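You operate a simulated robot arm through the tools that you are given. There is no shell and no other tool. Be economical: measure what you need, move in short steps, check, and stop when the job is done.

Carry out the task below with a simulated robot arm. There is one attempt and no reset: what you move stays moved.

## Task
Open the scrap drawer, take the blue grease pot from the shelf under the blue bench and leave it in the inside the scrap drawer, then shut the drawer. Take the steel boss and put it on the green bench. Take the brush from the deck by the long shaft and put it on the deck at the side wall's far end. Put the grey hub sprocket from the deck by the long shaft on the bench by the scrap tray and the orange hub sprocket on the brown trolley. Put the slotted section on the deck beside the belt roll away on the shelf over the flight bed. Open the parts drawer. Do these in any order. Set down upright: steel boss, hub sprocket.

The check looks at the end state, three seconds after you hand in, the way a careful person would. Anything else that was tipped, shoved, dropped, spilled or broken makes it a failure.

## Robot
A 6-joint arm with a two-finger parallel gripper on a trunk, on a base that drives. Base frame: it is fixed to the floor where the robot stands at the start and does not move with it; the origin is under the middle of the robot, x ahead of it, y to its left, z up. Units: m, degrees, N and s.
With the tool pointing down near the work surface it reaches from about 0.26 to 0.68 m from the robot's upright axis, wherever it stands. Its first joint turns from -166.0 to 166.0 degrees. Places, roughly: bench by the scrap tray (20x29 cm) [-3.08, 0.5, 0.8]; brown trolley [-1.1, 1.2, 0.8]; brush (8x4x7 cm) [-1.2, -0.7, 0.8]; deck at the side wall's far end [-4.1, -1.7, 0.8]; grease pot [1.5, -2, 0.5]; green bench [0.6, 0.6, 0.8]; hub sprocket [-2, -1, 0.75]; inside the scrap drawer [0.7, 0.1, 0.7]; parts drawer [0.4, 0.8, 0.7]; scrap drawer [0.7, 0, 0.7]; shelf over the flight bed (15x70 cm) [-2.88, 0.92, 1.16]; slotted section (22x9x5 cm) [-3, -1.3, 0.8]; steel boss (4x4x8 cm) [0.9, -0.8, 0.8]. Payload 4.1 kg.
The TCP is the grasp point between the finger pads, 0.023 m short of the fingertips. In the tool frame z runs along the fingers and y along their closing line. Largest opening 0.094 m; finger width 0.038, thickness 0.01; the body of the gripper, 0.054 by 0.096 m, starts 0.039 m behind the TCP.
Orientation is told as [roll, pitch, yaw] about the base's x, y, z axes, in that order, counted from this pose: with the fingers straight down and closing along the base's y, the tool's x points along the base's -x, its y along +y and its z along -z.

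## Interface
- The arm moves only by the tool drive_tool. Its argument "deltas" is one flat list of numbers, 7 for each row, row after row: the finger opening in m, from 0 to 0.094, then the shift along the tool's x, y, z in units of 400 mm (1.0 is 400 mm), then the turn, a rotation vector about the tool's x, y, z in units of 45 degrees (1.0 is 45 degrees). In form: [fingers, dx, dy, dz, ax, ay, az, fingers, dx, dy, dz, ax, ay, az, ...]. A call has 1 to 8 rows; each row is the pose to reach, as a shift and turn from the pose commanded when the call began, along the tool's axes at that moment. A call with a number of a shift or a turn outside -1 to 1 is refused whole. Each row takes 0.2 s and may step no farther than 0.05 m and 8.6 degrees from the row before; otherwise, or with a gripper value out of range, the whole call is refused. Where a pose cannot be reached the arm comes as near as it can. A force on the tool above 40 N (or 10 N above the force at the start of the call, whichever is more), or a blocked arm, ends the call early, and 0.2 s more pass. The fingers move at their own pace (about 0.045 m/s each) and stop on an object; they squeeze with about 27 N. The grip force told is the motor's: it shows also when the fingers shut on nothing. Time passes only in rows, and 0.2 s behind the last, so rows that repeat a pose let the fingers close. It gives the time, the measured TCP pose, the force on the tool (base axes), the opening and the grip force at its end, in the units of the frame above (readings bear some noise), with the torque about the TCP (base axes, N m) and any sound that the robot's microphone picked up.
- Cameras (640 x 400 px; columns grow to the right, rows downward): "scene" is now at [0.0111, 0.2006, 1.3071]; the picture's right is [0.41, -0.91, 0.00], its down [-0.68, -0.31, -0.66] and it looks along [0.60, 0.27, -0.75] (base axes); focal length 248 px, centre (320, 200). "wrist" rides on the gripper at [0.087, 0.016, -0.074] in the tool frame; the picture's right is [-0.18, 0.98, 0.00], its down [-0.58, -0.11, -0.81] and it looks along [-0.79, -0.15, 0.59] (tool axes); focal length 243 px, centre (320, 200).
- get_image(camera): a new picture of that camera. It takes no simulated time.
- move_column(by): slides the trunk up (or, below 0, down) by that many m; the arm and the scene camera ride with it, the base frame stays. It gives what a move gives, with no picture.
- steer(legs): drives the robot by 1 to 6 legs, each [ahead, turn to the left] in m and degrees, along the robot's own axes; the way and the turn of a leg run together, so that a leg with both is an arc; at most 1.5 m and 180 degrees a leg. The arm and the cameras ride along, it lands a little off, and it stops where it bumps. It gives what a move gives.
- head_to(pan, tilt): turns the head with the scene camera to pan (to the left, within 155 degrees either way) and tilt (down, from -29 to 69), counted from straight ahead of the robot. It gives what a move gives.
- pixel_to_xyz(camera, pixels): for up to 12 pixels [column, row] of the newest picture of that camera ("zoom" is the newest enlarged one), the place [x, y, z] in the base frame of the surface seen there, good to about 0.003 m. It takes no simulated time.
- zoom(camera, box): a new picture of the part [left, top, right, bottom] of that camera's present view, enlarged. It takes no simulated time.
- hand_in(): hands the job in; it is judged then, once.

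Keep the steps short. Do not move on a guess: measure, check each grasp and each placing, and mend mistakes. In all there are 145 turns and 188 pictures (those below and enlarged ones count). Leave the gripper open and the arm clear of the work at the hand-in unless told otherwise, and finish with a single line.

The tools are called after "Call:" by a JSON object that holds its "op" and its "data". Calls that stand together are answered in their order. drive_tool: Moves the arm, as the interface text tells. Its arguments: {"type":"object","properties":{"deltas":{"type":"array"}},"required":["deltas"]} The other tools are called the same way: move_column (by) slides the trunk up or down; steer (legs) drives the base; head_to (pan, tilt) turns the head that bears the scene camera; get_image (camera) takes a picture; pixel_to_xyz (camera, pixels) gives the place of the surface under pixels of a picture; zoom (camera, box) takes an enlarged picture of a part of a camera's view; hand_in () hands the job in.

At the start:

```text
time_s: 0.0
tcp_pos: [0.4402, 0.1279, 1.0159]
tool_rot: [0.1, 0.0, 0.1]
ft_force: [-1.1, 0.4, -0.1]
wrist_torque: [0.02, 0.03, -0.03]
width: 0.0939
grip_force: 0.0
trunk travel left (down, up): [-0.275, 0.315]
robot x, y, heading: [0.0026, -0.0003, 0.1]
head pan, tilt: [24.4, 48.7]
```

scene: 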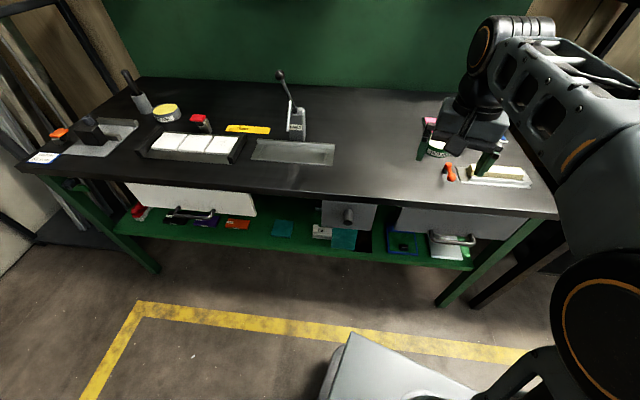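
wrist: 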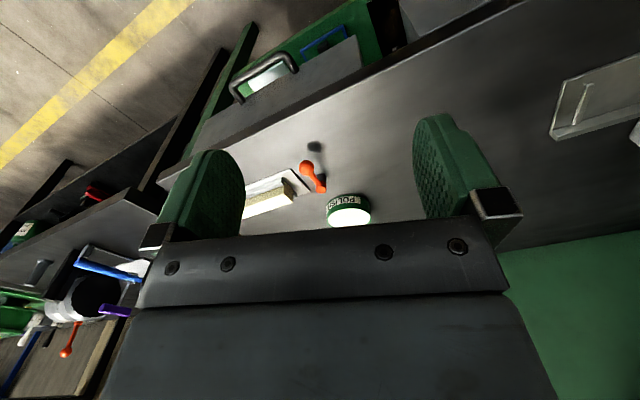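

The green bench is ahead with two drawers (handles near pixels 190,215 and 455,238). I measure these and key bench-top points first.

Call:
{"op": "pixel_to_xyz", "data": {"camera": "scene", "pixels": [[190, 216], [168, 212], [212, 212], [455, 239], [435, 235], [472, 240], [348, 215], [195, 193], [420, 218], [290, 180], [360, 130], [230, 100]]}}

Call:
{"op": "zoom", "data": {"camera": "scene", "box": [330, 120, 560, 280]}}

Call:
{"op": "zoom", "data": {"camera": "scene", "box": [10, 60, 360, 260]}}

Call:
{"op": "head_to", "data": {"pan": -40, "tilt": 35}}

Call:
{"op": "get_image", "data": {"camera": "scene"}}

```text
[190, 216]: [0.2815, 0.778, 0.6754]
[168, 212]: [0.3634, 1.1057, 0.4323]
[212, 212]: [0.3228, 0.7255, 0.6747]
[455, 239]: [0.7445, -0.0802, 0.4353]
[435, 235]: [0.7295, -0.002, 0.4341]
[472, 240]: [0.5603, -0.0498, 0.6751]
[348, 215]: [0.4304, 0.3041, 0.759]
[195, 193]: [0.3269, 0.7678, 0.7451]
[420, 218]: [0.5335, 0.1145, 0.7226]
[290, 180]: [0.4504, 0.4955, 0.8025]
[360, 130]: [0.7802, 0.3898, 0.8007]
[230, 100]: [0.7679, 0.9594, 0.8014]
```

```text
2.50 times, centred on (445, 200) of scene
```

zoom: 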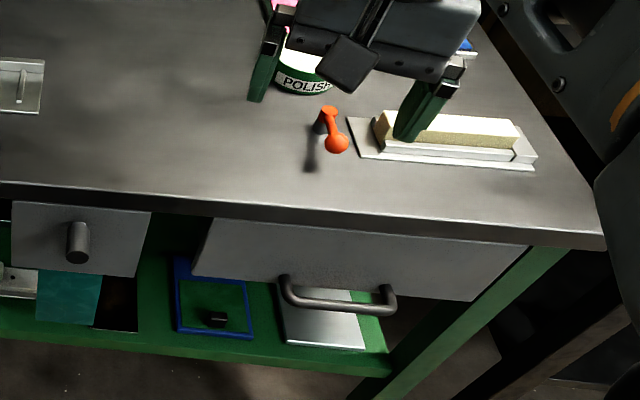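

```text
1.83 times, centred on (185, 160) of scene
```

zoom: 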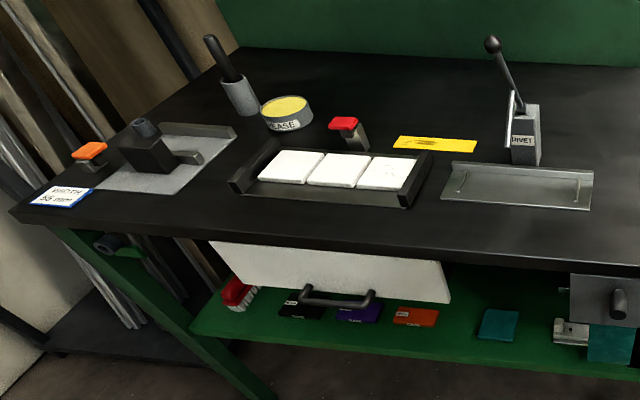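

```text
time_s: 1.4
tcp_pos: [0.4404, 0.1271, 1.0158]
tool_rot: [0.1, 0.2, 0.0]
ft_force: [-0.5, 0.5, -0.4]
wrist_torque: [-0.01, 0.02, 0.03]
width: 0.094
grip_force: 0.2
trunk travel left (down, up): [-0.275, 0.315]
robot x, y, heading: [-0.003, 0.0013, 0.2]
head pan, tilt: [-40.0, 35.0]
```

```text
183 pictures are left
```

scene: 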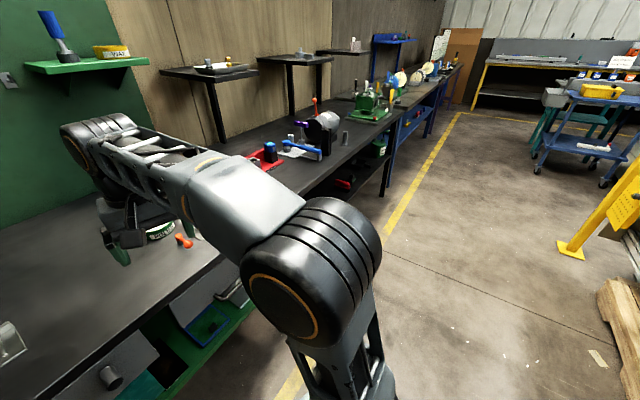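

Right of the green bench there is a row of benches. I zoom to find the boss (a small grey cylinder near 345,137), then look round further.

Call:
{"op": "zoom", "data": {"camera": "scene", "box": [230, 30, 470, 200]}}

Call:
{"op": "pixel_to_xyz", "data": {"camera": "scene", "pixels": [[345, 131], [345, 145], [380, 140], [335, 165], [373, 115], [400, 110], [440, 85], [400, 150], [590, 100], [560, 250], [380, 230], [500, 130]]}}

Call:
{"op": "head_to", "data": {"pan": -110, "tilt": 25}}

Call:
{"op": "get_image", "data": {"camera": "scene"}}

Call:
{"op": "head_to", "data": {"pan": 150, "tilt": 25}}

Call:
{"op": "get_image", "data": {"camera": "scene"}}

Call:
{"op": "head_to", "data": {"pan": 90, "tilt": 30}}

Call:
{"op": "get_image", "data": {"camera": "scene"}}

```text
2.35 times, centred on (350, 115) of scene
```

zoom: 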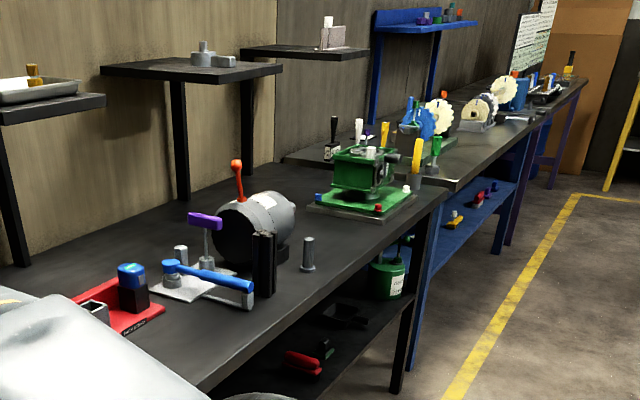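

```text
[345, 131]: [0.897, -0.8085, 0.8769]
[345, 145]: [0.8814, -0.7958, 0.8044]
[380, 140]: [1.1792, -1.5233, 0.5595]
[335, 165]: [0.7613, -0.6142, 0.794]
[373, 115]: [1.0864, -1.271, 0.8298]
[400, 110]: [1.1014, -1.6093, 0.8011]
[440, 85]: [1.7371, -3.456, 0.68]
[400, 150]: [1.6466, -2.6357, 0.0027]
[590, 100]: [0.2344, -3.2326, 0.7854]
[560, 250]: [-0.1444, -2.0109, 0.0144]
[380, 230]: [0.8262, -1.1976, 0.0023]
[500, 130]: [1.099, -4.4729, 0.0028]
```

```text
time_s: 2.8
tcp_pos: [0.4408, 0.1267, 1.0165]
tool_rot: [0.1, 0.1, 0.0]
ft_force: [0.5, 0.3, -0.3]
wrist_torque: [0.0, -0.02, 0.04]
width: 0.094
grip_force: 0.1
trunk travel left (down, up): [-0.275, 0.315]
robot x, y, heading: [0.0011, -0.0023, -0.1]
head pan, tilt: [-110.0, 25.0]
```

```text
181 pictures are left
```

scene: 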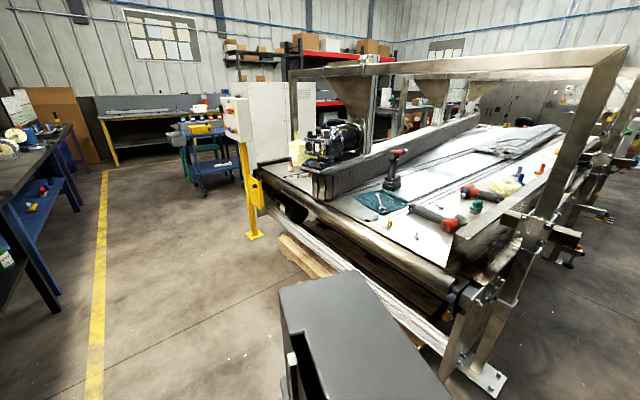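

```text
time_s: 6.4
tcp_pos: [0.4406, 0.1275, 1.0158]
tool_rot: [0.0, 0.2, 0.0]
ft_force: [-0.7, 1.1, 0.2]
wrist_torque: [0.02, -0.01, 0.01]
width: 0.094
grip_force: 0.0
trunk travel left (down, up): [-0.275, 0.315]
robot x, y, heading: [-0.0012, -0.0006, -0.1]
head pan, tilt: [150.0, 25.0]
```

```text
180 pictures are left
```

scene: 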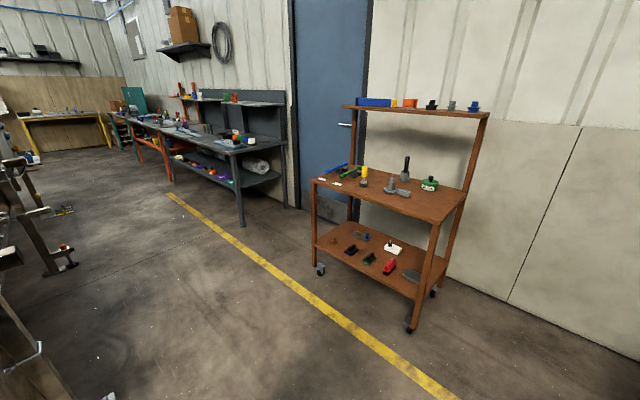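

```text
time_s: 7.7
tcp_pos: [0.4402, 0.1259, 1.0165]
tool_rot: [0.1, 0.0, 0.0]
ft_force: [-0.4, -0.3, -0.3]
wrist_torque: [0.0, 0.03, 0.0]
width: 0.0937
grip_force: 0.1
trunk travel left (down, up): [-0.275, 0.315]
robot x, y, heading: [-0.0008, -0.0005, 0.0]
head pan, tilt: [90.0, 30.0]
```

```text
179 pictures are left
```

scene: 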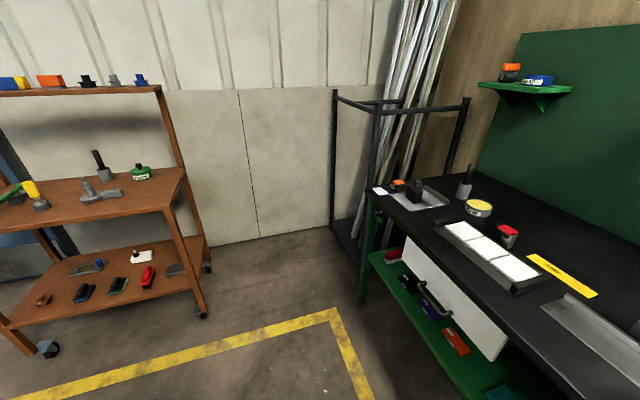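

Scene so far: brown trolley at left rear, deck (flight bed machine) right rear. I start with the scrap drawer: square up to the bench (front runs along (0.32,-0.95), so heading ≈18.6°), back a little, and look at the handle.

Call:
{"op": "steer", "data": {"legs": [[0, 18.6], [-0.12, 0]]}}

Call:
{"op": "head_to", "data": {"pan": -15, "tilt": 50}}

Call:
{"op": "get_image", "data": {"camera": "scene"}}

```text
time_s: 10.0
tcp_pos: [0.2614, 0.2241, 1.0167]
tool_rot: [0.0, 0.1, 18.8]
ft_force: [0.8, -0.5, 0.3]
wrist_torque: [-0.01, 0.02, 0.01]
width: 0.0939
grip_force: 0.1
trunk travel left (down, up): [-0.275, 0.315]
robot x, y, heading: [-0.1142, -0.0376, 18.8]
head pan, tilt: [90.0, 30.0]
```

```text
time_s: 11.8
tcp_pos: [0.2619, 0.2231, 1.0155]
tool_rot: [0.1, 0.0, 18.9]
ft_force: [0.1, -0.8, -0.7]
wrist_torque: [-0.02, 0.0, 0.02]
width: 0.0941
grip_force: 0.1
trunk travel left (down, up): [-0.275, 0.315]
robot x, y, heading: [-0.1154, -0.0396, 19.0]
head pan, tilt: [-15.0, 50.0]
```

```text
178 pictures are left
```

scene: 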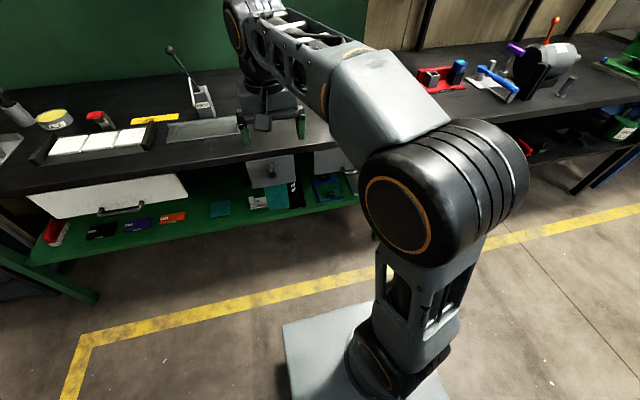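

The arm hides things on the right, so handles should be on my left. I zoom on the parts drawer handle (near 120,210) and measure it.

Call:
{"op": "zoom", "data": {"camera": "scene", "box": [20, 160, 200, 260]}}

Call:
{"op": "pixel_to_xyz", "data": {"camera": "scene", "pixels": [[100, 210], [121, 212], [142, 207], [40, 205], [180, 185], [20, 193], [215, 160], [270, 150], [293, 175], [110, 195], [270, 170]]}}

```text
3.56 times, centred on (110, 210) of scene
```

zoom: 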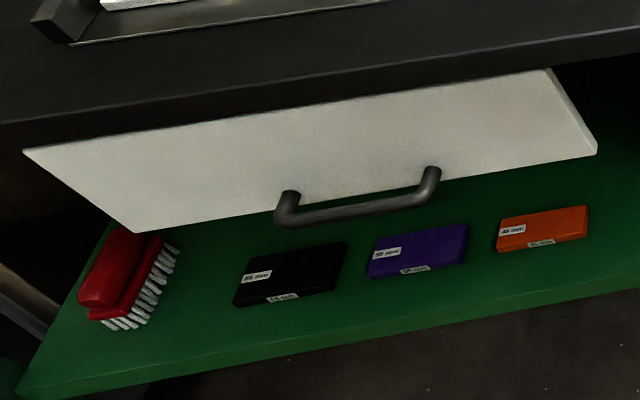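

```text
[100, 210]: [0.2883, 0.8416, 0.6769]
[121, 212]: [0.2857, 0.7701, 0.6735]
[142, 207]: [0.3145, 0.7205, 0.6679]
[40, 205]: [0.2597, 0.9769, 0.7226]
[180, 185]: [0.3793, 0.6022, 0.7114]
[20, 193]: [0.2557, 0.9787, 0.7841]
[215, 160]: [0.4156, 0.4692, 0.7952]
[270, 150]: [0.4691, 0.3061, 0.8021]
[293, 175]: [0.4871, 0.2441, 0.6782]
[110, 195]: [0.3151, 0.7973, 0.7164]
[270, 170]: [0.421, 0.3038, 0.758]
```

Bar centre ≈ (0.286, 0.770, 0.674), bench normal 17.5°. I drive backwards in front of the parts drawer (target axis (-0.26, 0.50), heading 17.5).

Call:
{"op": "steer", "data": {"legs": [[0, -94.3], [-0.553, 0], [0, 92.8]]}}

Call:
{"op": "head_to", "data": {"pan": 5, "tilt": 50}}

Call:
{"op": "drive_tool", "data": {"deltas": [0.094, 0, 0, 0, 0, -0.17, 0, 0.094, 0, 0, 0, 0, -0.34, 0, 0.094, 0, 0, 0, 0, -0.51, 0, 0.094, 0, 0, 0, 0, -0.68, 0, 0.094, 0, 0, 0, 0, -0.85, 0, 0.094, 0, 0, 0, 0, -1.0, 0]}}

Call:
{"op": "drive_tool", "data": {"deltas": [0.094, 0, 0, 0, 0, -0.17, 0, 0.094, 0, 0, 0, 0, -0.34, 0, 0.094, 0, 0, 0, 0, -0.51, 0, 0.094, 0, 0, 0, 0, -0.68, 0, 0.094, 0, 0, 0, 0, -0.85, 0, 0.094, 0, 0, 0, 0, -1.0, 0]}}

Call:
{"op": "get_image", "data": {"camera": "scene"}}

```text
time_s: 22.9
tcp_pos: [0.1524, 0.7328, 1.0154]
tool_rot: [0.0, 0.0, 15.9]
ft_force: [-0.9, 0.7, -0.4]
wrist_torque: [0.01, 0.02, -0.02]
width: 0.094
grip_force: 0.0
trunk travel left (down, up): [-0.275, 0.315]
robot x, y, heading: [-0.2411, 0.493, 15.7]
head pan, tilt: [-15.0, 50.0]
```

```text
time_s: 23.7
tcp_pos: [0.1508, 0.7345, 1.0156]
tool_rot: [0.1, 0.2, 15.7]
ft_force: [0.7, 0.5, 0.1]
wrist_torque: [-0.03, 0.02, -0.02]
width: 0.094
grip_force: 0.1
trunk travel left (down, up): [-0.275, 0.315]
robot x, y, heading: [-0.2381, 0.4917, 15.6]
head pan, tilt: [5.0, 50.0]
```

```text
time_s: 25.1
tcp_pos: [0.1517, 0.7336, 1.0166]
tool_rot: [0.2, -45.2, 15.7]
ft_force: [1.0, 0.0, -0.1]
wrist_torque: [-0.01, 0.01, 0.02]
width: 0.0936
grip_force: 0.1
trunk travel left (down, up): [-0.275, 0.315]
robot x, y, heading: [-0.2373, 0.494, 15.7]
head pan, tilt: [5.0, 50.0]
```

```text
time_s: 26.5
tcp_pos: [0.1526, 0.7325, 1.0154]
tool_rot: [95.8, -89.8, -80.0]
ft_force: [-0.3, -0.8, -0.2]
wrist_torque: [-0.01, 0.0, 0.01]
width: 0.094
grip_force: 0.0
trunk travel left (down, up): [-0.275, 0.315]
robot x, y, heading: [-0.2405, 0.4938, 15.4]
head pan, tilt: [5.0, 50.0]
```

```text
176 pictures are left
```

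scene: 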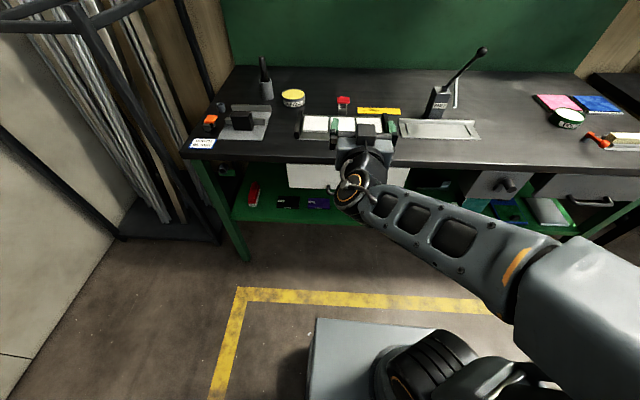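

The tool now points forward. I roll it 90° so the fingers close vertically, and lower towards the bar height (0.674), still 14 cm short of the bar.

Call:
{"op": "drive_tool", "data": {"deltas": [0.094, 0.07, 0, 0, 0, 0, 0.17, 0.094, 0.14, 0, 0, 0, 0, 0.34, 0.094, 0.21, 0, 0, 0, 0, 0.51, 0.094, 0.28, 0, 0, 0, 0, 0.68, 0.094, 0.35, 0, 0, 0, 0, 0.85, 0.094, 0.425, 0, 0, 0, 0, 1.0]}}

Call:
{"op": "drive_tool", "data": {"deltas": [0.094, 0.05, -0.05, 0, 0, 0, 0.17, 0.094, 0.1, -0.1, 0, 0, 0, 0.34, 0.094, 0.15, -0.15, 0, 0, 0, 0.51, 0.094, 0.2, -0.2, 0, 0, 0, 0.68, 0.094, 0.25, -0.25, 0, 0, 0, 0.85, 0.094, 0.3, -0.3, 0, 0, 0, 1.0]}}

Call:
{"op": "get_image", "data": {"camera": "wrist"}}

Call:
{"op": "get_image", "data": {"camera": "scene"}}

```text
time_s: 27.9
tcp_pos: [0.0833, 0.7379, 0.9952]
tool_rot: [88.0, -45.8, -73.1]
ft_force: [-0.1, -0.6, 0.2]
wrist_torque: [-0.02, -0.01, -0.05]
width: 0.0942
grip_force: 0.0
out of reach, approached as far as the arm can: row 3, 4, 5, 6
trunk travel left (down, up): [-0.275, 0.315]
robot x, y, heading: [-0.2389, 0.4934, 15.7]
head pan, tilt: [5.0, 50.0]
```

```text
time_s: 29.4
tcp_pos: [0.0173, 0.6973, 1.0676]
tool_rot: [85.7, -3.1, -55.7]
ft_force: [0.3, 0.0, -0.3]
wrist_torque: [-0.02, 0.01, -0.02]
width: 0.094
grip_force: 0.1
out of reach, approached as far as the arm can: row 1, 2, 3, 4, 5, 6
trunk travel left (down, up): [-0.275, 0.315]
robot x, y, heading: [-0.2369, 0.4913, 15.9]
head pan, tilt: [5.0, 50.0]
stopped in row 6: the arm was blocked; the commanded pose is now the measured one
```

```text
175 pictures are left
```

wrist: 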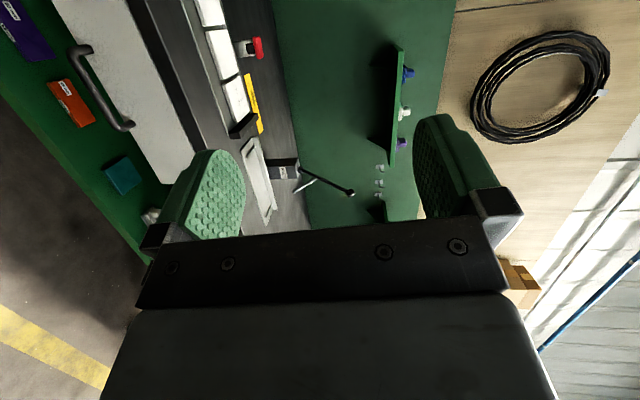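

```text
174 pictures are left
```

scene: 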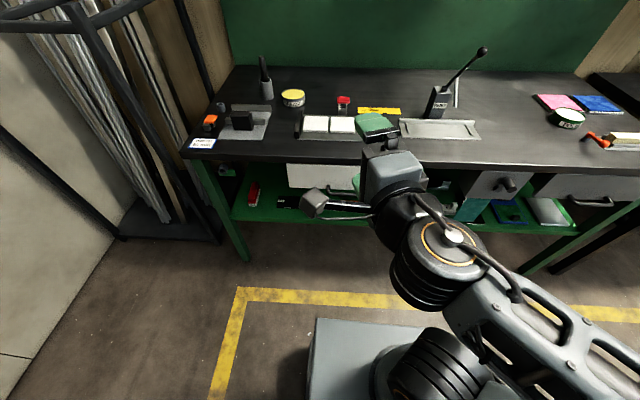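

The arm was too folded for a low horizontal tool. I back the base 0.15 m and drop the trunk 0.27 m so the arm works outstretched and level, then fix the tool's heading.

Call:
{"op": "steer", "data": {"legs": [[-0.15, 1.6]]}}

Call:
{"op": "move_column", "data": {"by": -0.27}}

Call:
{"op": "drive_tool", "data": {"deltas": [0.094, 0, 0, 0.1, 0, -0.15, 0, 0.094, 0, 0, 0.2, 0, -0.3, 0, 0.094, 0, 0, 0.3, 0, -0.41, 0]}}

```text
time_s: 30.7
tcp_pos: [-0.1266, 0.6618, 1.067]
tool_rot: [85.8, -3.0, -54.5]
ft_force: [-1.0, -0.3, -0.5]
wrist_torque: [-0.03, 0.02, 0.01]
width: 0.0939
grip_force: 0.1
trunk travel left (down, up): [-0.275, 0.315]
robot x, y, heading: [-0.3774, 0.4514, 17.3]
head pan, tilt: [5.0, 50.0]
```

```text
time_s: 31.9
tcp_pos: [-0.1148, 0.7081, 0.9417]
tool_rot: [74.8, -9.1, -52.6]
ft_force: [-0.3, 1.8, 0.4]
wrist_torque: [-0.01, -0.01, -0.12]
width: 0.094
grip_force: 0.2
trunk travel left (down, up): [-0.216, 0.374]
robot x, y, heading: [-0.378, 0.4476, 17.1]
head pan, tilt: [5.0, 50.0]
stopped: the arm was blocked; the commanded pose is now the measured one
```

```text
time_s: 32.7
tcp_pos: [-0.019, 0.7408, 1.0054]
tool_rot: [76.4, -13.5, -70.3]
ft_force: [-0.3, -0.5, 0.7]
wrist_torque: [-0.03, -0.02, 0.0]
width: 0.094
grip_force: 0.0
out of reach, approached as far as the arm can: row 1, 2, 3
trunk travel left (down, up): [-0.216, 0.374]
robot x, y, heading: [-0.3747, 0.4493, 17.4]
head pan, tilt: [5.0, 50.0]
```

The trunk stopped after 6 cm because the folded arm met something. I look before moving more.

Call:
{"op": "get_image", "data": {"camera": "scene"}}

Call:
{"op": "drive_tool", "data": {"deltas": [0.094, 0, 0, 0.12, 0, 0, 0, 0.094, 0, 0, 0.24, 0, 0, 0, 0.094, 0, 0, 0.36, 0, 0, 0, 0.094, 0, 0, 0.45, 0, 0, 0]}}

Call:
{"op": "get_image", "data": {"camera": "scene"}}

```text
173 pictures are left
```

scene: 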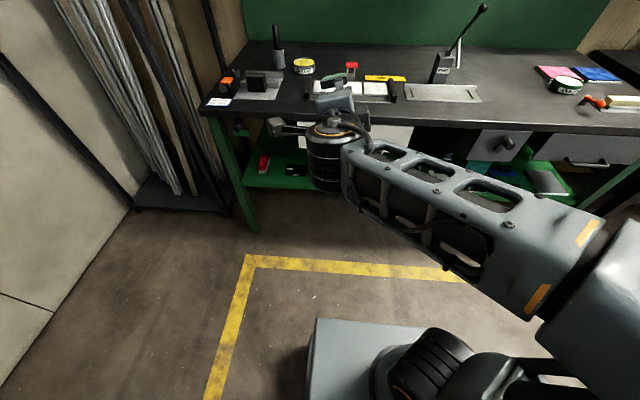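

```text
time_s: 33.7
tcp_pos: [0.1591, 0.8003, 1.0066]
tool_rot: [77.2, -12.9, -70.8]
ft_force: [0.2, 0.1, 0.8]
wrist_torque: [0.0, 0.02, 0.03]
width: 0.094
grip_force: 0.0
out of reach, approached as far as the arm can: row 1, 2, 3, 4
trunk travel left (down, up): [-0.216, 0.374]
robot x, y, heading: [-0.3752, 0.4481, 17.4]
head pan, tilt: [5.0, 50.0]
```

```text
172 pictures are left
```

scene: 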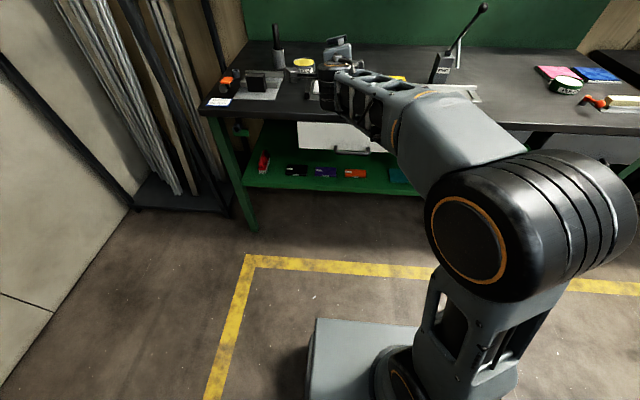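

The arm is now outstretched, so I lower the trunk again and see how the tool orientation corrects.

Call:
{"op": "move_column", "data": {"by": -0.2}}

Call:
{"op": "get_image", "data": {"camera": "scene"}}

```text
time_s: 35.9
tcp_pos: [0.159, 0.7987, 0.8063]
tool_rot: [77.2, -13.0, -70.9]
ft_force: [-0.1, 0.4, -0.5]
wrist_torque: [0.02, 0.01, 0.0]
width: 0.0941
grip_force: 0.0
trunk travel left (down, up): [-0.016, 0.574]
robot x, y, heading: [-0.3736, 0.4512, 17.1]
head pan, tilt: [5.0, 50.0]
```

```text
171 pictures are left
```

scene: 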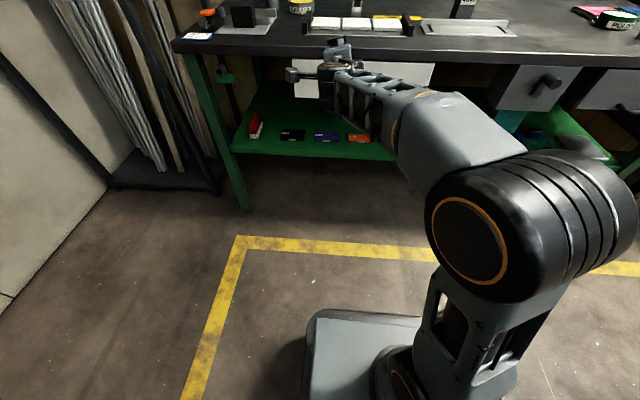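

Now at height 0.806. I correct the tool's pitch and roll (≈12° each) while lowering to bar height.

Call:
{"op": "drive_tool", "data": {"deltas": [0.094, 0, -0.08, 0, -0.07, 0, 0.07, 0.094, 0, -0.16, 0, -0.14, 0, 0.15, 0.094, 0, -0.24, 0, -0.21, 0, 0.22, 0.094, 0, -0.32, 0, -0.28, 0, 0.29]}}

Call:
{"op": "get_image", "data": {"camera": "wrist"}}

```text
time_s: 36.9
tcp_pos: [0.1921, 0.7832, 0.8726]
tool_rot: [83.2, -2.6, -71.6]
ft_force: [0.0, 0.5, 0.2]
wrist_torque: [-0.01, 0.0, 0.0]
width: 0.094
grip_force: 0.1
out of reach, approached as far as the arm can: row 1, 2, 3, 4
trunk travel left (down, up): [-0.016, 0.574]
robot x, y, heading: [-0.374, 0.4537, 17.3]
head pan, tilt: [5.0, 50.0]
```

```text
170 pictures are left
```

wrist: 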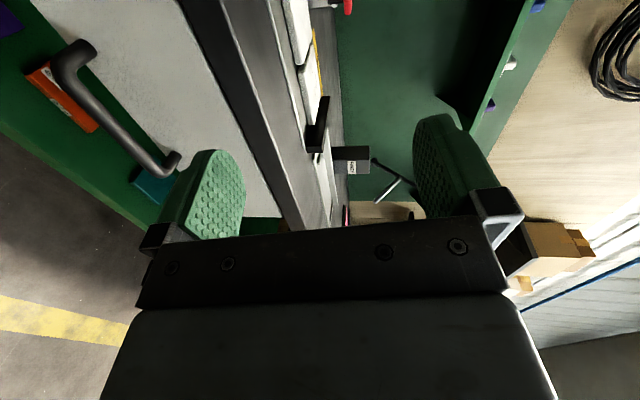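

With the tool fully level the arm can't get low enough. I tilt it to 45° down (fingers still closing in the vertical plane), which suits gripping the bar as well.

Call:
{"op": "drive_tool", "data": {"deltas": [0.094, 0, 0, -0.05, 0.17, 0, 0, 0.094, 0, 0, -0.1, 0.34, 0, 0.03, 0.094, 0, 0, -0.1, 0.51, 0, 0.06, 0.094, 0, 0, -0.1, 0.68, 0, 0.06, 0.094, 0, 0, -0.1, 0.85, 0, 0.06, 0.094, 0, 0, -0.1, 0.95, 0, 0.06]}}

Call:
{"op": "get_image", "data": {"camera": "wrist"}}

```text
time_s: 38.3
tcp_pos: [0.1552, 0.7722, 0.877]
tool_rot: [40.3, -0.2, -72.8]
ft_force: [0.3, 0.3, 0.6]
wrist_torque: [0.0, -0.01, 0.03]
width: 0.0939
grip_force: 0.1
trunk travel left (down, up): [-0.016, 0.574]
robot x, y, heading: [-0.3778, 0.4484, 17.4]
head pan, tilt: [5.0, 50.0]
```

```text
169 pictures are left
```

wrist: 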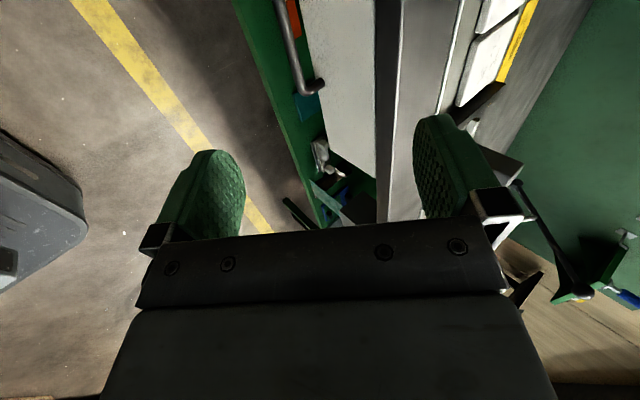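

Exactly reached (40° tilt). Now approach to ~6 cm short of the bar along the finger axis, with fingers at 5 cm.

Call:
{"op": "drive_tool", "data": {"deltas": [0.05, -0.03, -0.022, 0.11, 0, 0, 0, 0.05, -0.06, -0.044, 0.22, 0, 0, 0, 0.05, -0.08, -0.066, 0.33, 0, 0, 0, 0.05, -0.1025, -0.089, 0.44, 0, 0, 0, 0.05, -0.1025, -0.089, 0.45, 0, 0, 0]}}

Call:
{"op": "get_image", "data": {"camera": "wrist"}}

Call:
{"op": "get_image", "data": {"camera": "scene"}}

```text
time_s: 39.5
tcp_pos: [0.2545, 0.7586, 0.7184]
tool_rot: [40.4, -0.1, -72.7]
ft_force: [-0.6, -0.5, 0.7]
wrist_torque: [-0.03, 0.01, -0.01]
width: 0.0502
grip_force: 0.0
trunk travel left (down, up): [-0.016, 0.574]
robot x, y, heading: [-0.3775, 0.4524, 17.3]
head pan, tilt: [5.0, 50.0]
```

```text
168 pictures are left
```

wrist: 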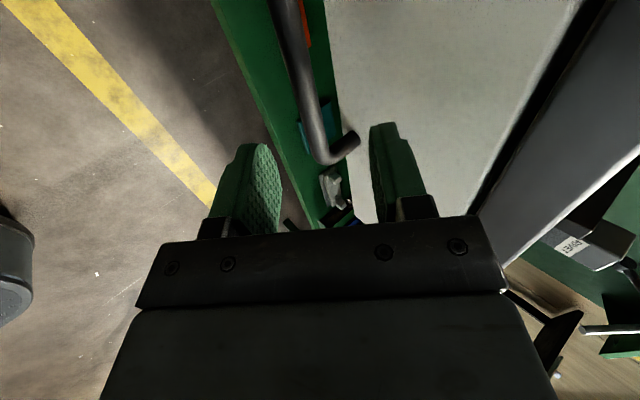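

```text
167 pictures are left
```

scene: 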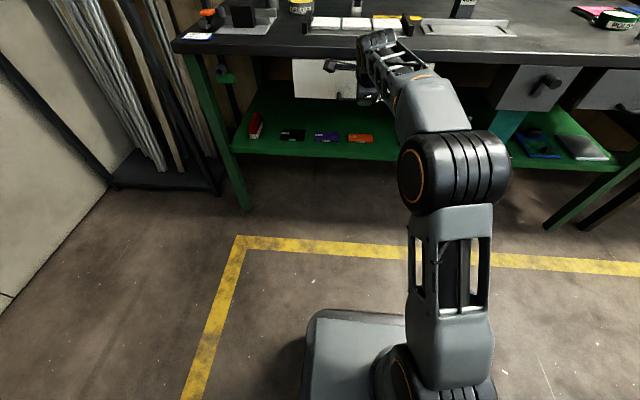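

The bar lies between the fingers. I measure it in the wrist picture to finish the approach.

Call:
{"op": "pixel_to_xyz", "data": {"camera": "wrist", "pixels": [[312, 120], [303, 70], [293, 20], [325, 150], [400, 90]]}}

```text
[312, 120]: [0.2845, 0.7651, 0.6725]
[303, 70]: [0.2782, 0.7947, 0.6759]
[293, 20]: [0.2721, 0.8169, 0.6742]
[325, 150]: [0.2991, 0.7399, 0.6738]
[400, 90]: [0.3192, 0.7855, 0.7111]
```

Bar centre ≈ (0.288, 0.766, 0.671). I move in 5.4 cm and close.

Call:
{"op": "drive_tool", "data": {"deltas": [0.05, 0.015, -0.006, 0.07, 0, 0, 0, 0.05, 0.03, -0.0115, 0.135, 0, 0, 0, 0.0, 0.03, -0.0115, 0.135, 0, 0, 0, 0.0, 0.03, -0.0115, 0.135, 0, 0, 0, 0.0, 0.03, -0.0115, 0.135, 0, 0, 0, 0.0, 0.03, -0.0115, 0.135, 0, 0, 0]}}

Call:
{"op": "get_image", "data": {"camera": "wrist"}}

```text
time_s: 40.9
tcp_pos: [0.282, 0.7799, 0.6724]
tool_rot: [40.4, -0.1, -72.9]
ft_force: [0.7, -0.1, -2.2]
wrist_torque: [0.44, 0.1, -0.42]
width: 0.0137
grip_force: 45.3
trunk travel left (down, up): [-0.016, 0.574]
robot x, y, heading: [-0.3743, 0.4492, 16.8]
head pan, tilt: [5.0, 50.0]
```

```text
166 pictures are left
```

wrist: 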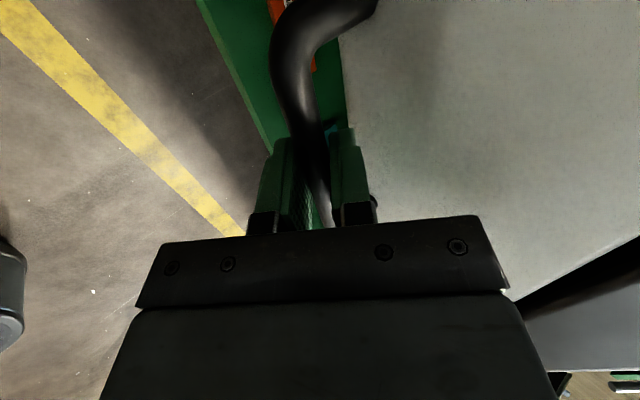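

Gripped (13.7 mm). Pull straight out along the bench normal, 0.24 m.

Call:
{"op": "drive_tool", "data": {"deltas": [0.0, 0, -0.038, -0.032, 0, 0, 0, 0.0, 0, -0.0763, -0.0647, 0, 0, 0, 0.0, 0, -0.1526, -0.1294, 0, 0, 0, 0.0, 0, -0.2289, -0.1941, 0, 0, 0, 0.0, 0, -0.3052, -0.2588, 0, 0, 0, 0.0, 0, -0.3815, -0.3235, 0, 0, 0, 0.0, 0, -0.4578, -0.3882, 0, 0, 0]}}

Call:
{"op": "get_image", "data": {"camera": "scene"}}

```text
time_s: 42.5
tcp_pos: [0.0507, 0.7062, 0.6725]
tool_rot: [40.4, -0.2, -72.9]
ft_force: [8.6, -29.4, 1.7]
wrist_torque: [-0.48, -0.07, -0.95]
width: 0.0135
grip_force: 45.0
trunk travel left (down, up): [-0.016, 0.574]
robot x, y, heading: [-0.3765, 0.452, 17.1]
head pan, tilt: [5.0, 50.0]
```

```text
165 pictures are left
```

scene: 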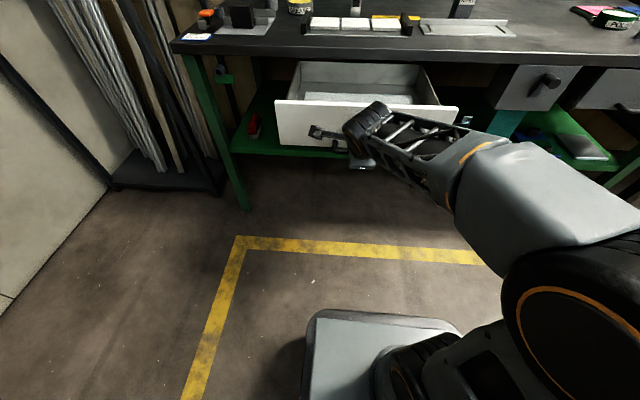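

Drawer is out 24 cm with some side load. I ease sideways 4 mm and pull up to 6 cm more to see whether it reaches its stop.

Call:
{"op": "drive_tool", "data": {"deltas": [0.0, -0.01, 0, 0, 0, 0, 0, 0.0, -0.012, -0.057, -0.0485, 0, 0, 0, 0.0, -0.014, -0.114, -0.097, 0, 0, 0]}}

Call:
{"op": "get_image", "data": {"camera": "scene"}}

```text
time_s: 43.1
tcp_pos: [0.031, 0.6999, 0.6751]
tool_rot: [41.2, 0.3, -72.6]
ft_force: [18.2, 4.3, -8.0]
wrist_torque: [0.87, 0.09, 0.32]
width: 0.0133
grip_force: 44.4
trunk travel left (down, up): [-0.016, 0.574]
robot x, y, heading: [-0.3736, 0.4475, 17.3]
head pan, tilt: [5.0, 50.0]
stopped in row 3: the force on the tool passed its limit at 68 N (the readings are from after the stop); the commanded pose is now the measured one
```

```text
164 pictures are left
```

scene: 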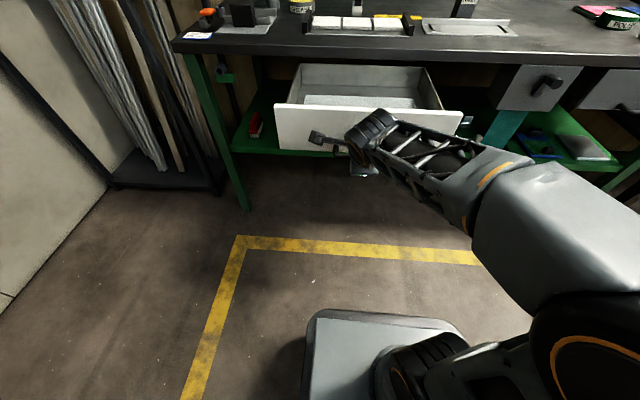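

The drawer is at its stop (26 cm). I release and withdraw along the finger axis.

Call:
{"op": "drive_tool", "data": {"deltas": [0.045, 0, 0, 0, 0, 0, 0, 0.045, 0, 0, 0, 0, 0, 0, 0.045, 0, 0, 0, 0, 0, 0, 0.045, 0, 0, -0.1, 0, 0, 0, 0.045, 0, 0, -0.2, 0, 0, 0, 0.045, 0, 0, -0.3, 0, 0, 0]}}

Call:
{"op": "get_image", "data": {"camera": "wrist"}}

```text
time_s: 44.5
tcp_pos: [-0.046, 0.676, 0.767]
tool_rot: [41.3, 0.2, -72.6]
ft_force: [-0.9, 0.0, -0.9]
wrist_torque: [-0.05, 0.0, -0.03]
width: 0.0449
grip_force: 0.1
trunk travel left (down, up): [-0.016, 0.574]
robot x, y, heading: [-0.3769, 0.4502, 17.3]
head pan, tilt: [5.0, 50.0]
```

```text
163 pictures are left
```

wrist: 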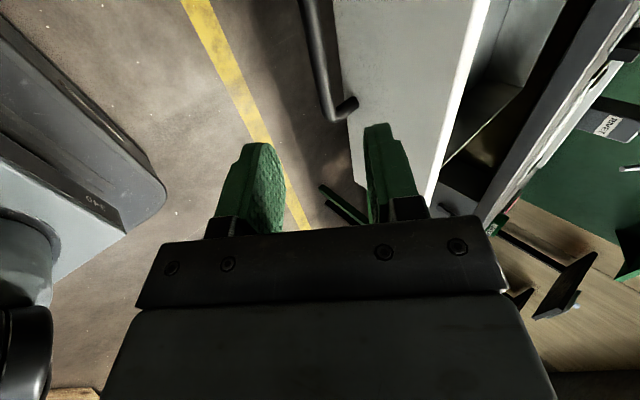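

Now to the scrap drawer: back off, drive 0.84 m sideways along the bench, face it again, and look.

Call:
{"op": "steer", "data": {"legs": [[-0.2, 0], [0, -90], [0.84, 0], [0, 90.2], [0.1, 0]]}}

Call:
{"op": "get_image", "data": {"camera": "scene"}}

```text
time_s: 58.5
tcp_pos: [0.1168, -0.1332, 0.7675]
tool_rot: [41.2, 0.3, -71.9]
ft_force: [-0.1, -0.1, 0.3]
wrist_torque: [0.01, 0.01, 0.01]
width: 0.0451
grip_force: 0.1
trunk travel left (down, up): [-0.016, 0.574]
robot x, y, heading: [-0.2147, -0.3628, 18.1]
head pan, tilt: [5.0, 50.0]
```

```text
162 pictures are left
```

scene: 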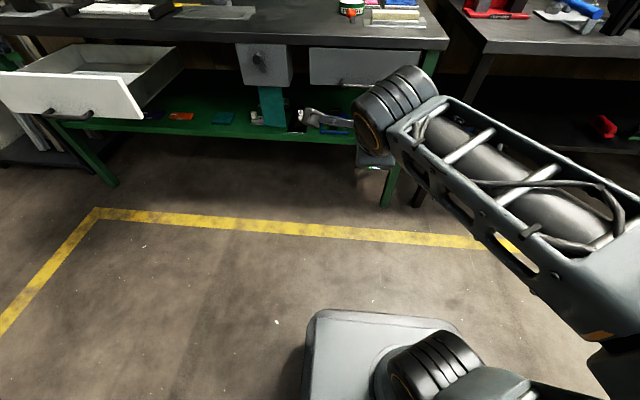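

I zoom at the scrap drawer front and take the wrist view too.

Call:
{"op": "zoom", "data": {"camera": "scene", "box": [290, 30, 450, 130]}}

Call:
{"op": "get_image", "data": {"camera": "wrist"}}

```text
4.00 times, centred on (370, 80) of scene
```

zoom: 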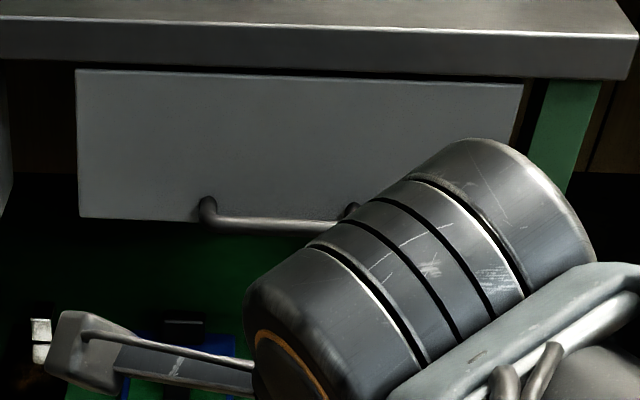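

```text
160 pictures are left
```

wrist: 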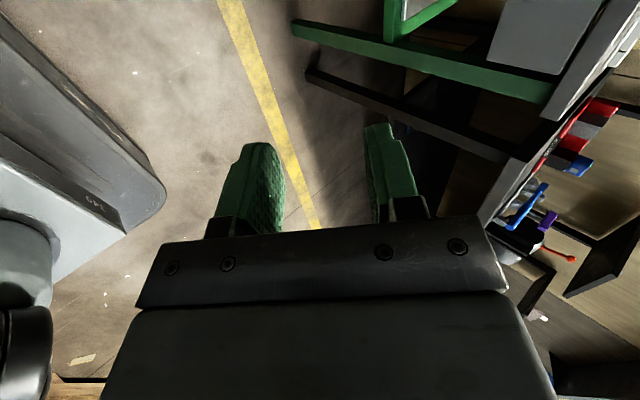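

Handle ends in the zoom at about (205,215) and (350,220). I measure along the bar and the drawer front.

Call:
{"op": "pixel_to_xyz", "data": {"camera": "zoom", "pixels": [[225, 225], [260, 226], [300, 228], [330, 229], [207, 215], [120, 160], [350, 130], [510, 120]]}}

```text
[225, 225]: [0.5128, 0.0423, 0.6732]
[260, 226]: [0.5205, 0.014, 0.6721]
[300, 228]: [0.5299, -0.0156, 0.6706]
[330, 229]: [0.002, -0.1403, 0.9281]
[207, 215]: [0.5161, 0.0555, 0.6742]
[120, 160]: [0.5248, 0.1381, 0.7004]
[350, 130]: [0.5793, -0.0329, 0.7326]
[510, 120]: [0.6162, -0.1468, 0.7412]
```

Bar centre ≈ (0.529, 0.001, 0.670); the tool is laterally aligned. Drive 0.1 m closer, then measure up.

Call:
{"op": "steer", "data": {"legs": [[0.1, 0]]}}

Call:
{"op": "drive_tool", "data": {"deltas": [0.05, 0, 0.0664, 0.0832, 0, 0, 0, 0.05, 0, 0.133, 0.1664, 0, 0, 0, 0.05, 0, 0.199, 0.2496, 0, 0, 0, 0.05, 0, 0.266, 0.3329, 0, 0, 0, 0.05, 0, 0.332, 0.416, 0, 0, 0, 0.05, 0, 0.399, 0.4993, 0, 0, 0, 0.05, 0, 0.455, 0.565, 0, 0, 0]}}

Call:
{"op": "get_image", "data": {"camera": "wrist"}}

```text
time_s: 59.6
tcp_pos: [0.213, -0.1033, 0.7681]
tool_rot: [41.2, 0.2, -71.9]
ft_force: [0.6, -0.4, -0.1]
wrist_torque: [0.01, -0.01, -0.02]
width: 0.0451
grip_force: 0.1
trunk travel left (down, up): [-0.016, 0.574]
robot x, y, heading: [-0.1172, -0.3313, 18.0]
head pan, tilt: [5.0, 50.0]
```

```text
time_s: 61.2
tcp_pos: [0.4841, -0.0134, 0.7163]
tool_rot: [41.3, 0.2, -71.9]
ft_force: [-0.2, -1.0, -0.2]
wrist_torque: [0.03, 0.01, 0.0]
width: 0.0501
grip_force: 0.1
trunk travel left (down, up): [-0.016, 0.574]
robot x, y, heading: [-0.1172, -0.3339, 17.9]
head pan, tilt: [5.0, 50.0]
```

```text
159 pictures are left
```

wrist: 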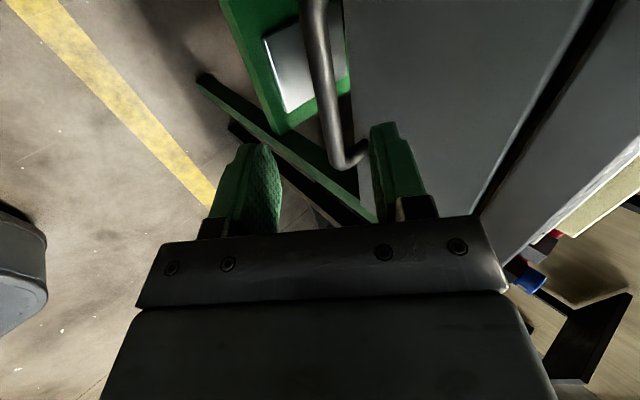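

Call:
{"op": "pixel_to_xyz", "data": {"camera": "wrist", "pixels": [[330, 120], [322, 70], [315, 20], [342, 155], [420, 90]]}}

```text
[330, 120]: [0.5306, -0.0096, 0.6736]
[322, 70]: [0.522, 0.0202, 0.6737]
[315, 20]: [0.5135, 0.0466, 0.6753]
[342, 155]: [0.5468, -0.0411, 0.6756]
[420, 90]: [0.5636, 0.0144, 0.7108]
```

Call:
{"op": "drive_tool", "data": {"deltas": [0.05, 0.0, 0.02, 0.08, 0, 0, 0, 0.05, 0.01, 0.02, 0.157, 0, 0, 0, 0.0, 0.01, 0.02, 0.157, 0, 0, 0, 0.0, 0.01, 0.02, 0.157, 0, 0, 0, 0.0, 0.01, 0.02, 0.157, 0, 0, 0, 0.0, 0.01, 0.02, 0.157, 0, 0, 0]}}

Call:
{"op": "get_image", "data": {"camera": "wrist"}}

```text
time_s: 62.6
tcp_pos: [0.5282, 0.0057, 0.6728]
tool_rot: [40.9, 0.3, -72.2]
ft_force: [-16.8, -4.7, -10.5]
wrist_torque: [0.61, 0.39, -1.68]
width: 0.0139
grip_force: 45.6
trunk travel left (down, up): [-0.016, 0.574]
robot x, y, heading: [-0.1151, -0.3312, 18.1]
head pan, tilt: [5.0, 50.0]
```

```text
158 pictures are left
```

wrist: 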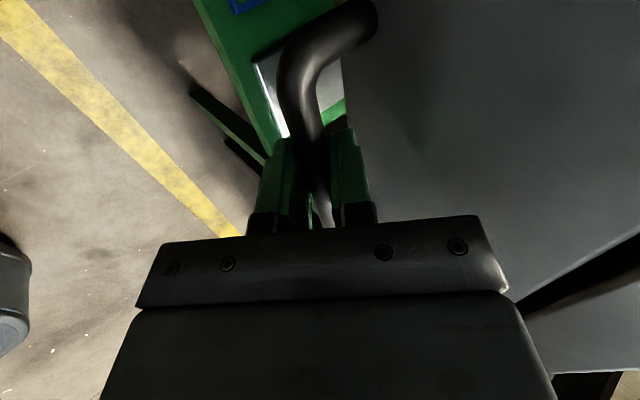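

Gripped (13.9 mm). Pull out 0.24 m.

Call:
{"op": "drive_tool", "data": {"deltas": [0.0, 0, -0.038, -0.033, 0, 0, 0, 0.0, 0, -0.0756, -0.0655, 0, 0, 0, 0.0, 0, -0.1512, -0.131, 0, 0, 0, 0.0, 0, -0.2268, -0.1965, 0, 0, 0, 0.0, 0, -0.3024, -0.262, 0, 0, 0, 0.0, 0, -0.378, -0.3275, 0, 0, 0, 0.0, 0, -0.4536, -0.393, 0, 0, 0]}}

Call:
{"op": "get_image", "data": {"camera": "scene"}}

```text
time_s: 64.2
tcp_pos: [0.2996, -0.0679, 0.6724]
tool_rot: [41.2, 0.3, -71.8]
ft_force: [-10.9, 30.1, -18.9]
wrist_torque: [1.61, 0.51, -0.84]
width: 0.0138
grip_force: 45.5
trunk travel left (down, up): [-0.016, 0.574]
robot x, y, heading: [-0.1129, -0.3296, 18.2]
head pan, tilt: [5.0, 50.0]
```

```text
157 pictures are left
```

scene: 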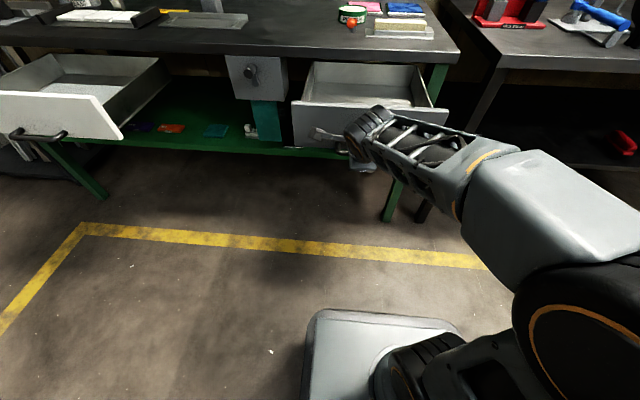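

Scrap drawer is open. Release, withdraw, then raise the trunk and look at what's around.

Call:
{"op": "drive_tool", "data": {"deltas": [0.045, 0, 0, 0, 0, 0, 0, 0.045, 0, 0, 0, 0, 0, 0, 0.045, 0, 0, 0, 0, 0, 0, 0.045, 0, 0, -0.1, 0, 0, 0, 0.045, 0, 0, -0.2, 0, 0, 0, 0.045, 0, 0, -0.3, 0, 0, 0]}}

Call:
{"op": "move_column", "data": {"by": 0.27}}

Call:
{"op": "head_to", "data": {"pan": 10, "tilt": 45}}

Call:
{"op": "get_image", "data": {"camera": "scene"}}

```text
time_s: 65.6
tcp_pos: [0.226, -0.0968, 0.7638]
tool_rot: [41.2, 0.3, -71.8]
ft_force: [0.2, 0.7, -0.3]
wrist_torque: [0.04, 0.02, -0.01]
width: 0.0452
grip_force: 0.0
trunk travel left (down, up): [-0.016, 0.574]
robot x, y, heading: [-0.1161, -0.3289, 18.1]
head pan, tilt: [5.0, 50.0]
```

```text
time_s: 68.4
tcp_pos: [0.2261, -0.0966, 1.0344]
tool_rot: [41.2, 0.1, -71.9]
ft_force: [-0.5, -0.3, 0.0]
wrist_torque: [0.01, 0.0, -0.04]
width: 0.0451
grip_force: 0.1
trunk travel left (down, up): [-0.286, 0.304]
robot x, y, heading: [-0.1137, -0.3323, 17.9]
head pan, tilt: [5.0, 50.0]
```

```text
time_s: 69.0
tcp_pos: [0.2274, -0.0964, 1.0345]
tool_rot: [41.2, 0.2, -71.9]
ft_force: [1.3, -0.2, -0.5]
wrist_torque: [0.03, 0.03, 0.0]
width: 0.045
grip_force: 0.1
trunk travel left (down, up): [-0.286, 0.304]
robot x, y, heading: [-0.1155, -0.3307, 18.1]
head pan, tilt: [10.0, 45.0]
```

```text
156 pictures are left
```

scene: 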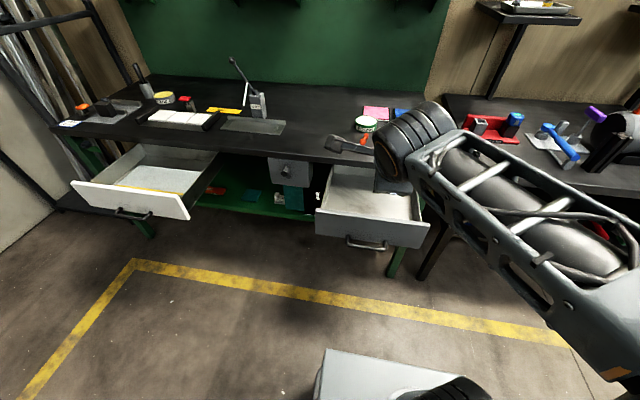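

Both drawers are open. Now drive to the boss: stop at about (0.39, -1.06) facing the second bench.

Call:
{"op": "steer", "data": {"legs": [[-0.1, -73.4], [0.93, 0], [0, 72]]}}

Call:
{"op": "get_image", "data": {"camera": "scene"}}

```text
time_s: 80.3
tcp_pos: [0.6672, -0.8537, 1.0341]
tool_rot: [41.2, 0.1, -73.4]
ft_force: [0.4, -0.8, 0.5]
wrist_torque: [0.0, 0.0, -0.03]
width: 0.0449
grip_force: 0.0
trunk travel left (down, up): [-0.286, 0.304]
robot x, y, heading: [0.3199, -1.0812, 16.7]
head pan, tilt: [10.0, 45.0]
```

```text
155 pictures are left
```

scene: 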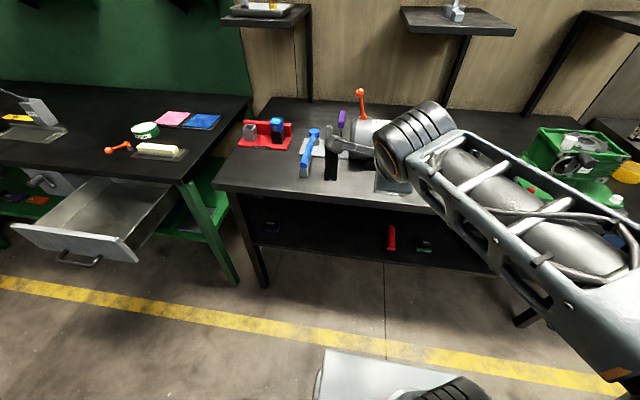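

The arm hides the boss. I tip the tool to point straight down (41°) where it is and look from the wrist.

Call:
{"op": "drive_tool", "data": {"deltas": [0.094, 0, 0, 0, 0.18, 0, 0, 0.094, 0, 0, 0, 0.36, 0, 0, 0.094, 0, 0, 0, 0.54, 0, 0, 0.094, 0, 0, 0, 0.72, 0, 0, 0.094, 0, 0, 0, 0.916, 0, 0]}}

Call:
{"op": "get_image", "data": {"camera": "wrist"}}

Call:
{"op": "get_image", "data": {"camera": "scene"}}

```text
refused: row 5 steps farther than a row can; nothing moved
```

```text
154 pictures are left
```

wrist: 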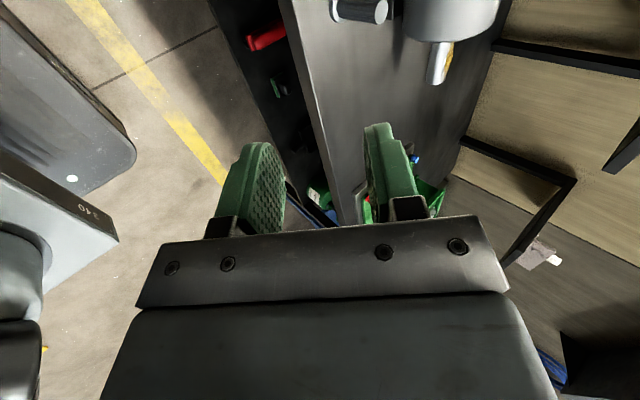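

```text
153 pictures are left
```

scene: 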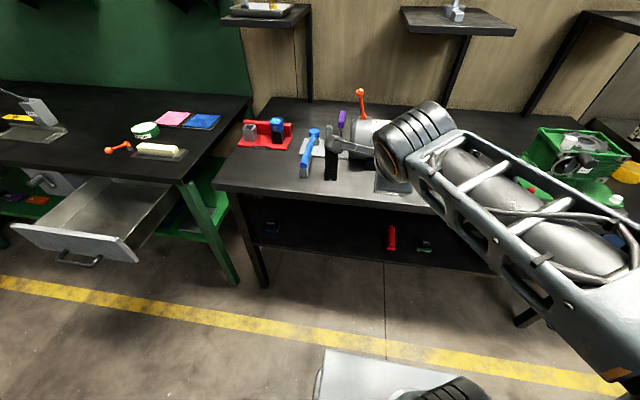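

One row was 0.2° too long; I resend. I also measure the grey cylinder at (360,10) in the wrist view.

Call:
{"op": "pixel_to_xyz", "data": {"camera": "wrist", "pixels": [[378, 12], [350, 10], [330, 40], [440, 20]]}}

Call:
{"op": "drive_tool", "data": {"deltas": [0.094, 0, 0, 0, 0.18, 0, 0, 0.094, 0, 0, 0, 0.36, 0, 0, 0.094, 0, 0, 0, 0.54, 0, 0, 0.094, 0, 0, 0, 0.73, 0, 0, 0.094, 0, 0, 0, 0.916, 0, 0]}}

Call:
{"op": "get_image", "data": {"camera": "scene"}}

```text
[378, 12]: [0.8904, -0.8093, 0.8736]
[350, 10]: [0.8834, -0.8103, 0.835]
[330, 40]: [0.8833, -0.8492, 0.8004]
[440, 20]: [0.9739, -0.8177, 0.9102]
```

```text
time_s: 81.5
tcp_pos: [0.6661, -0.8533, 1.0329]
tool_rot: [-0.1, 0.3, -73.4]
ft_force: [-0.6, -0.3, 0.2]
wrist_torque: [0.01, 0.01, 0.02]
width: 0.0942
grip_force: 0.1
trunk travel left (down, up): [-0.286, 0.304]
robot x, y, heading: [0.3174, -1.0818, 16.9]
head pan, tilt: [10.0, 45.0]
```

```text
152 pictures are left
```

scene: 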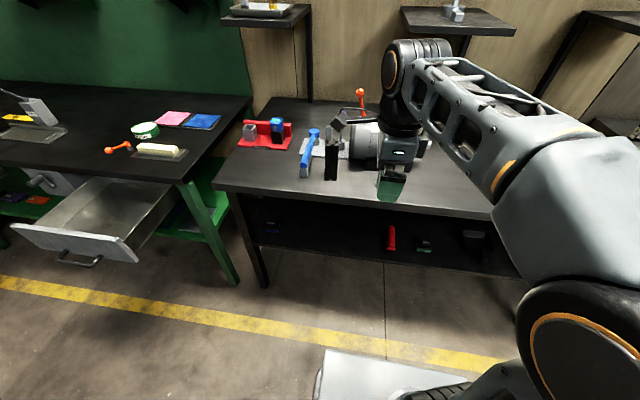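

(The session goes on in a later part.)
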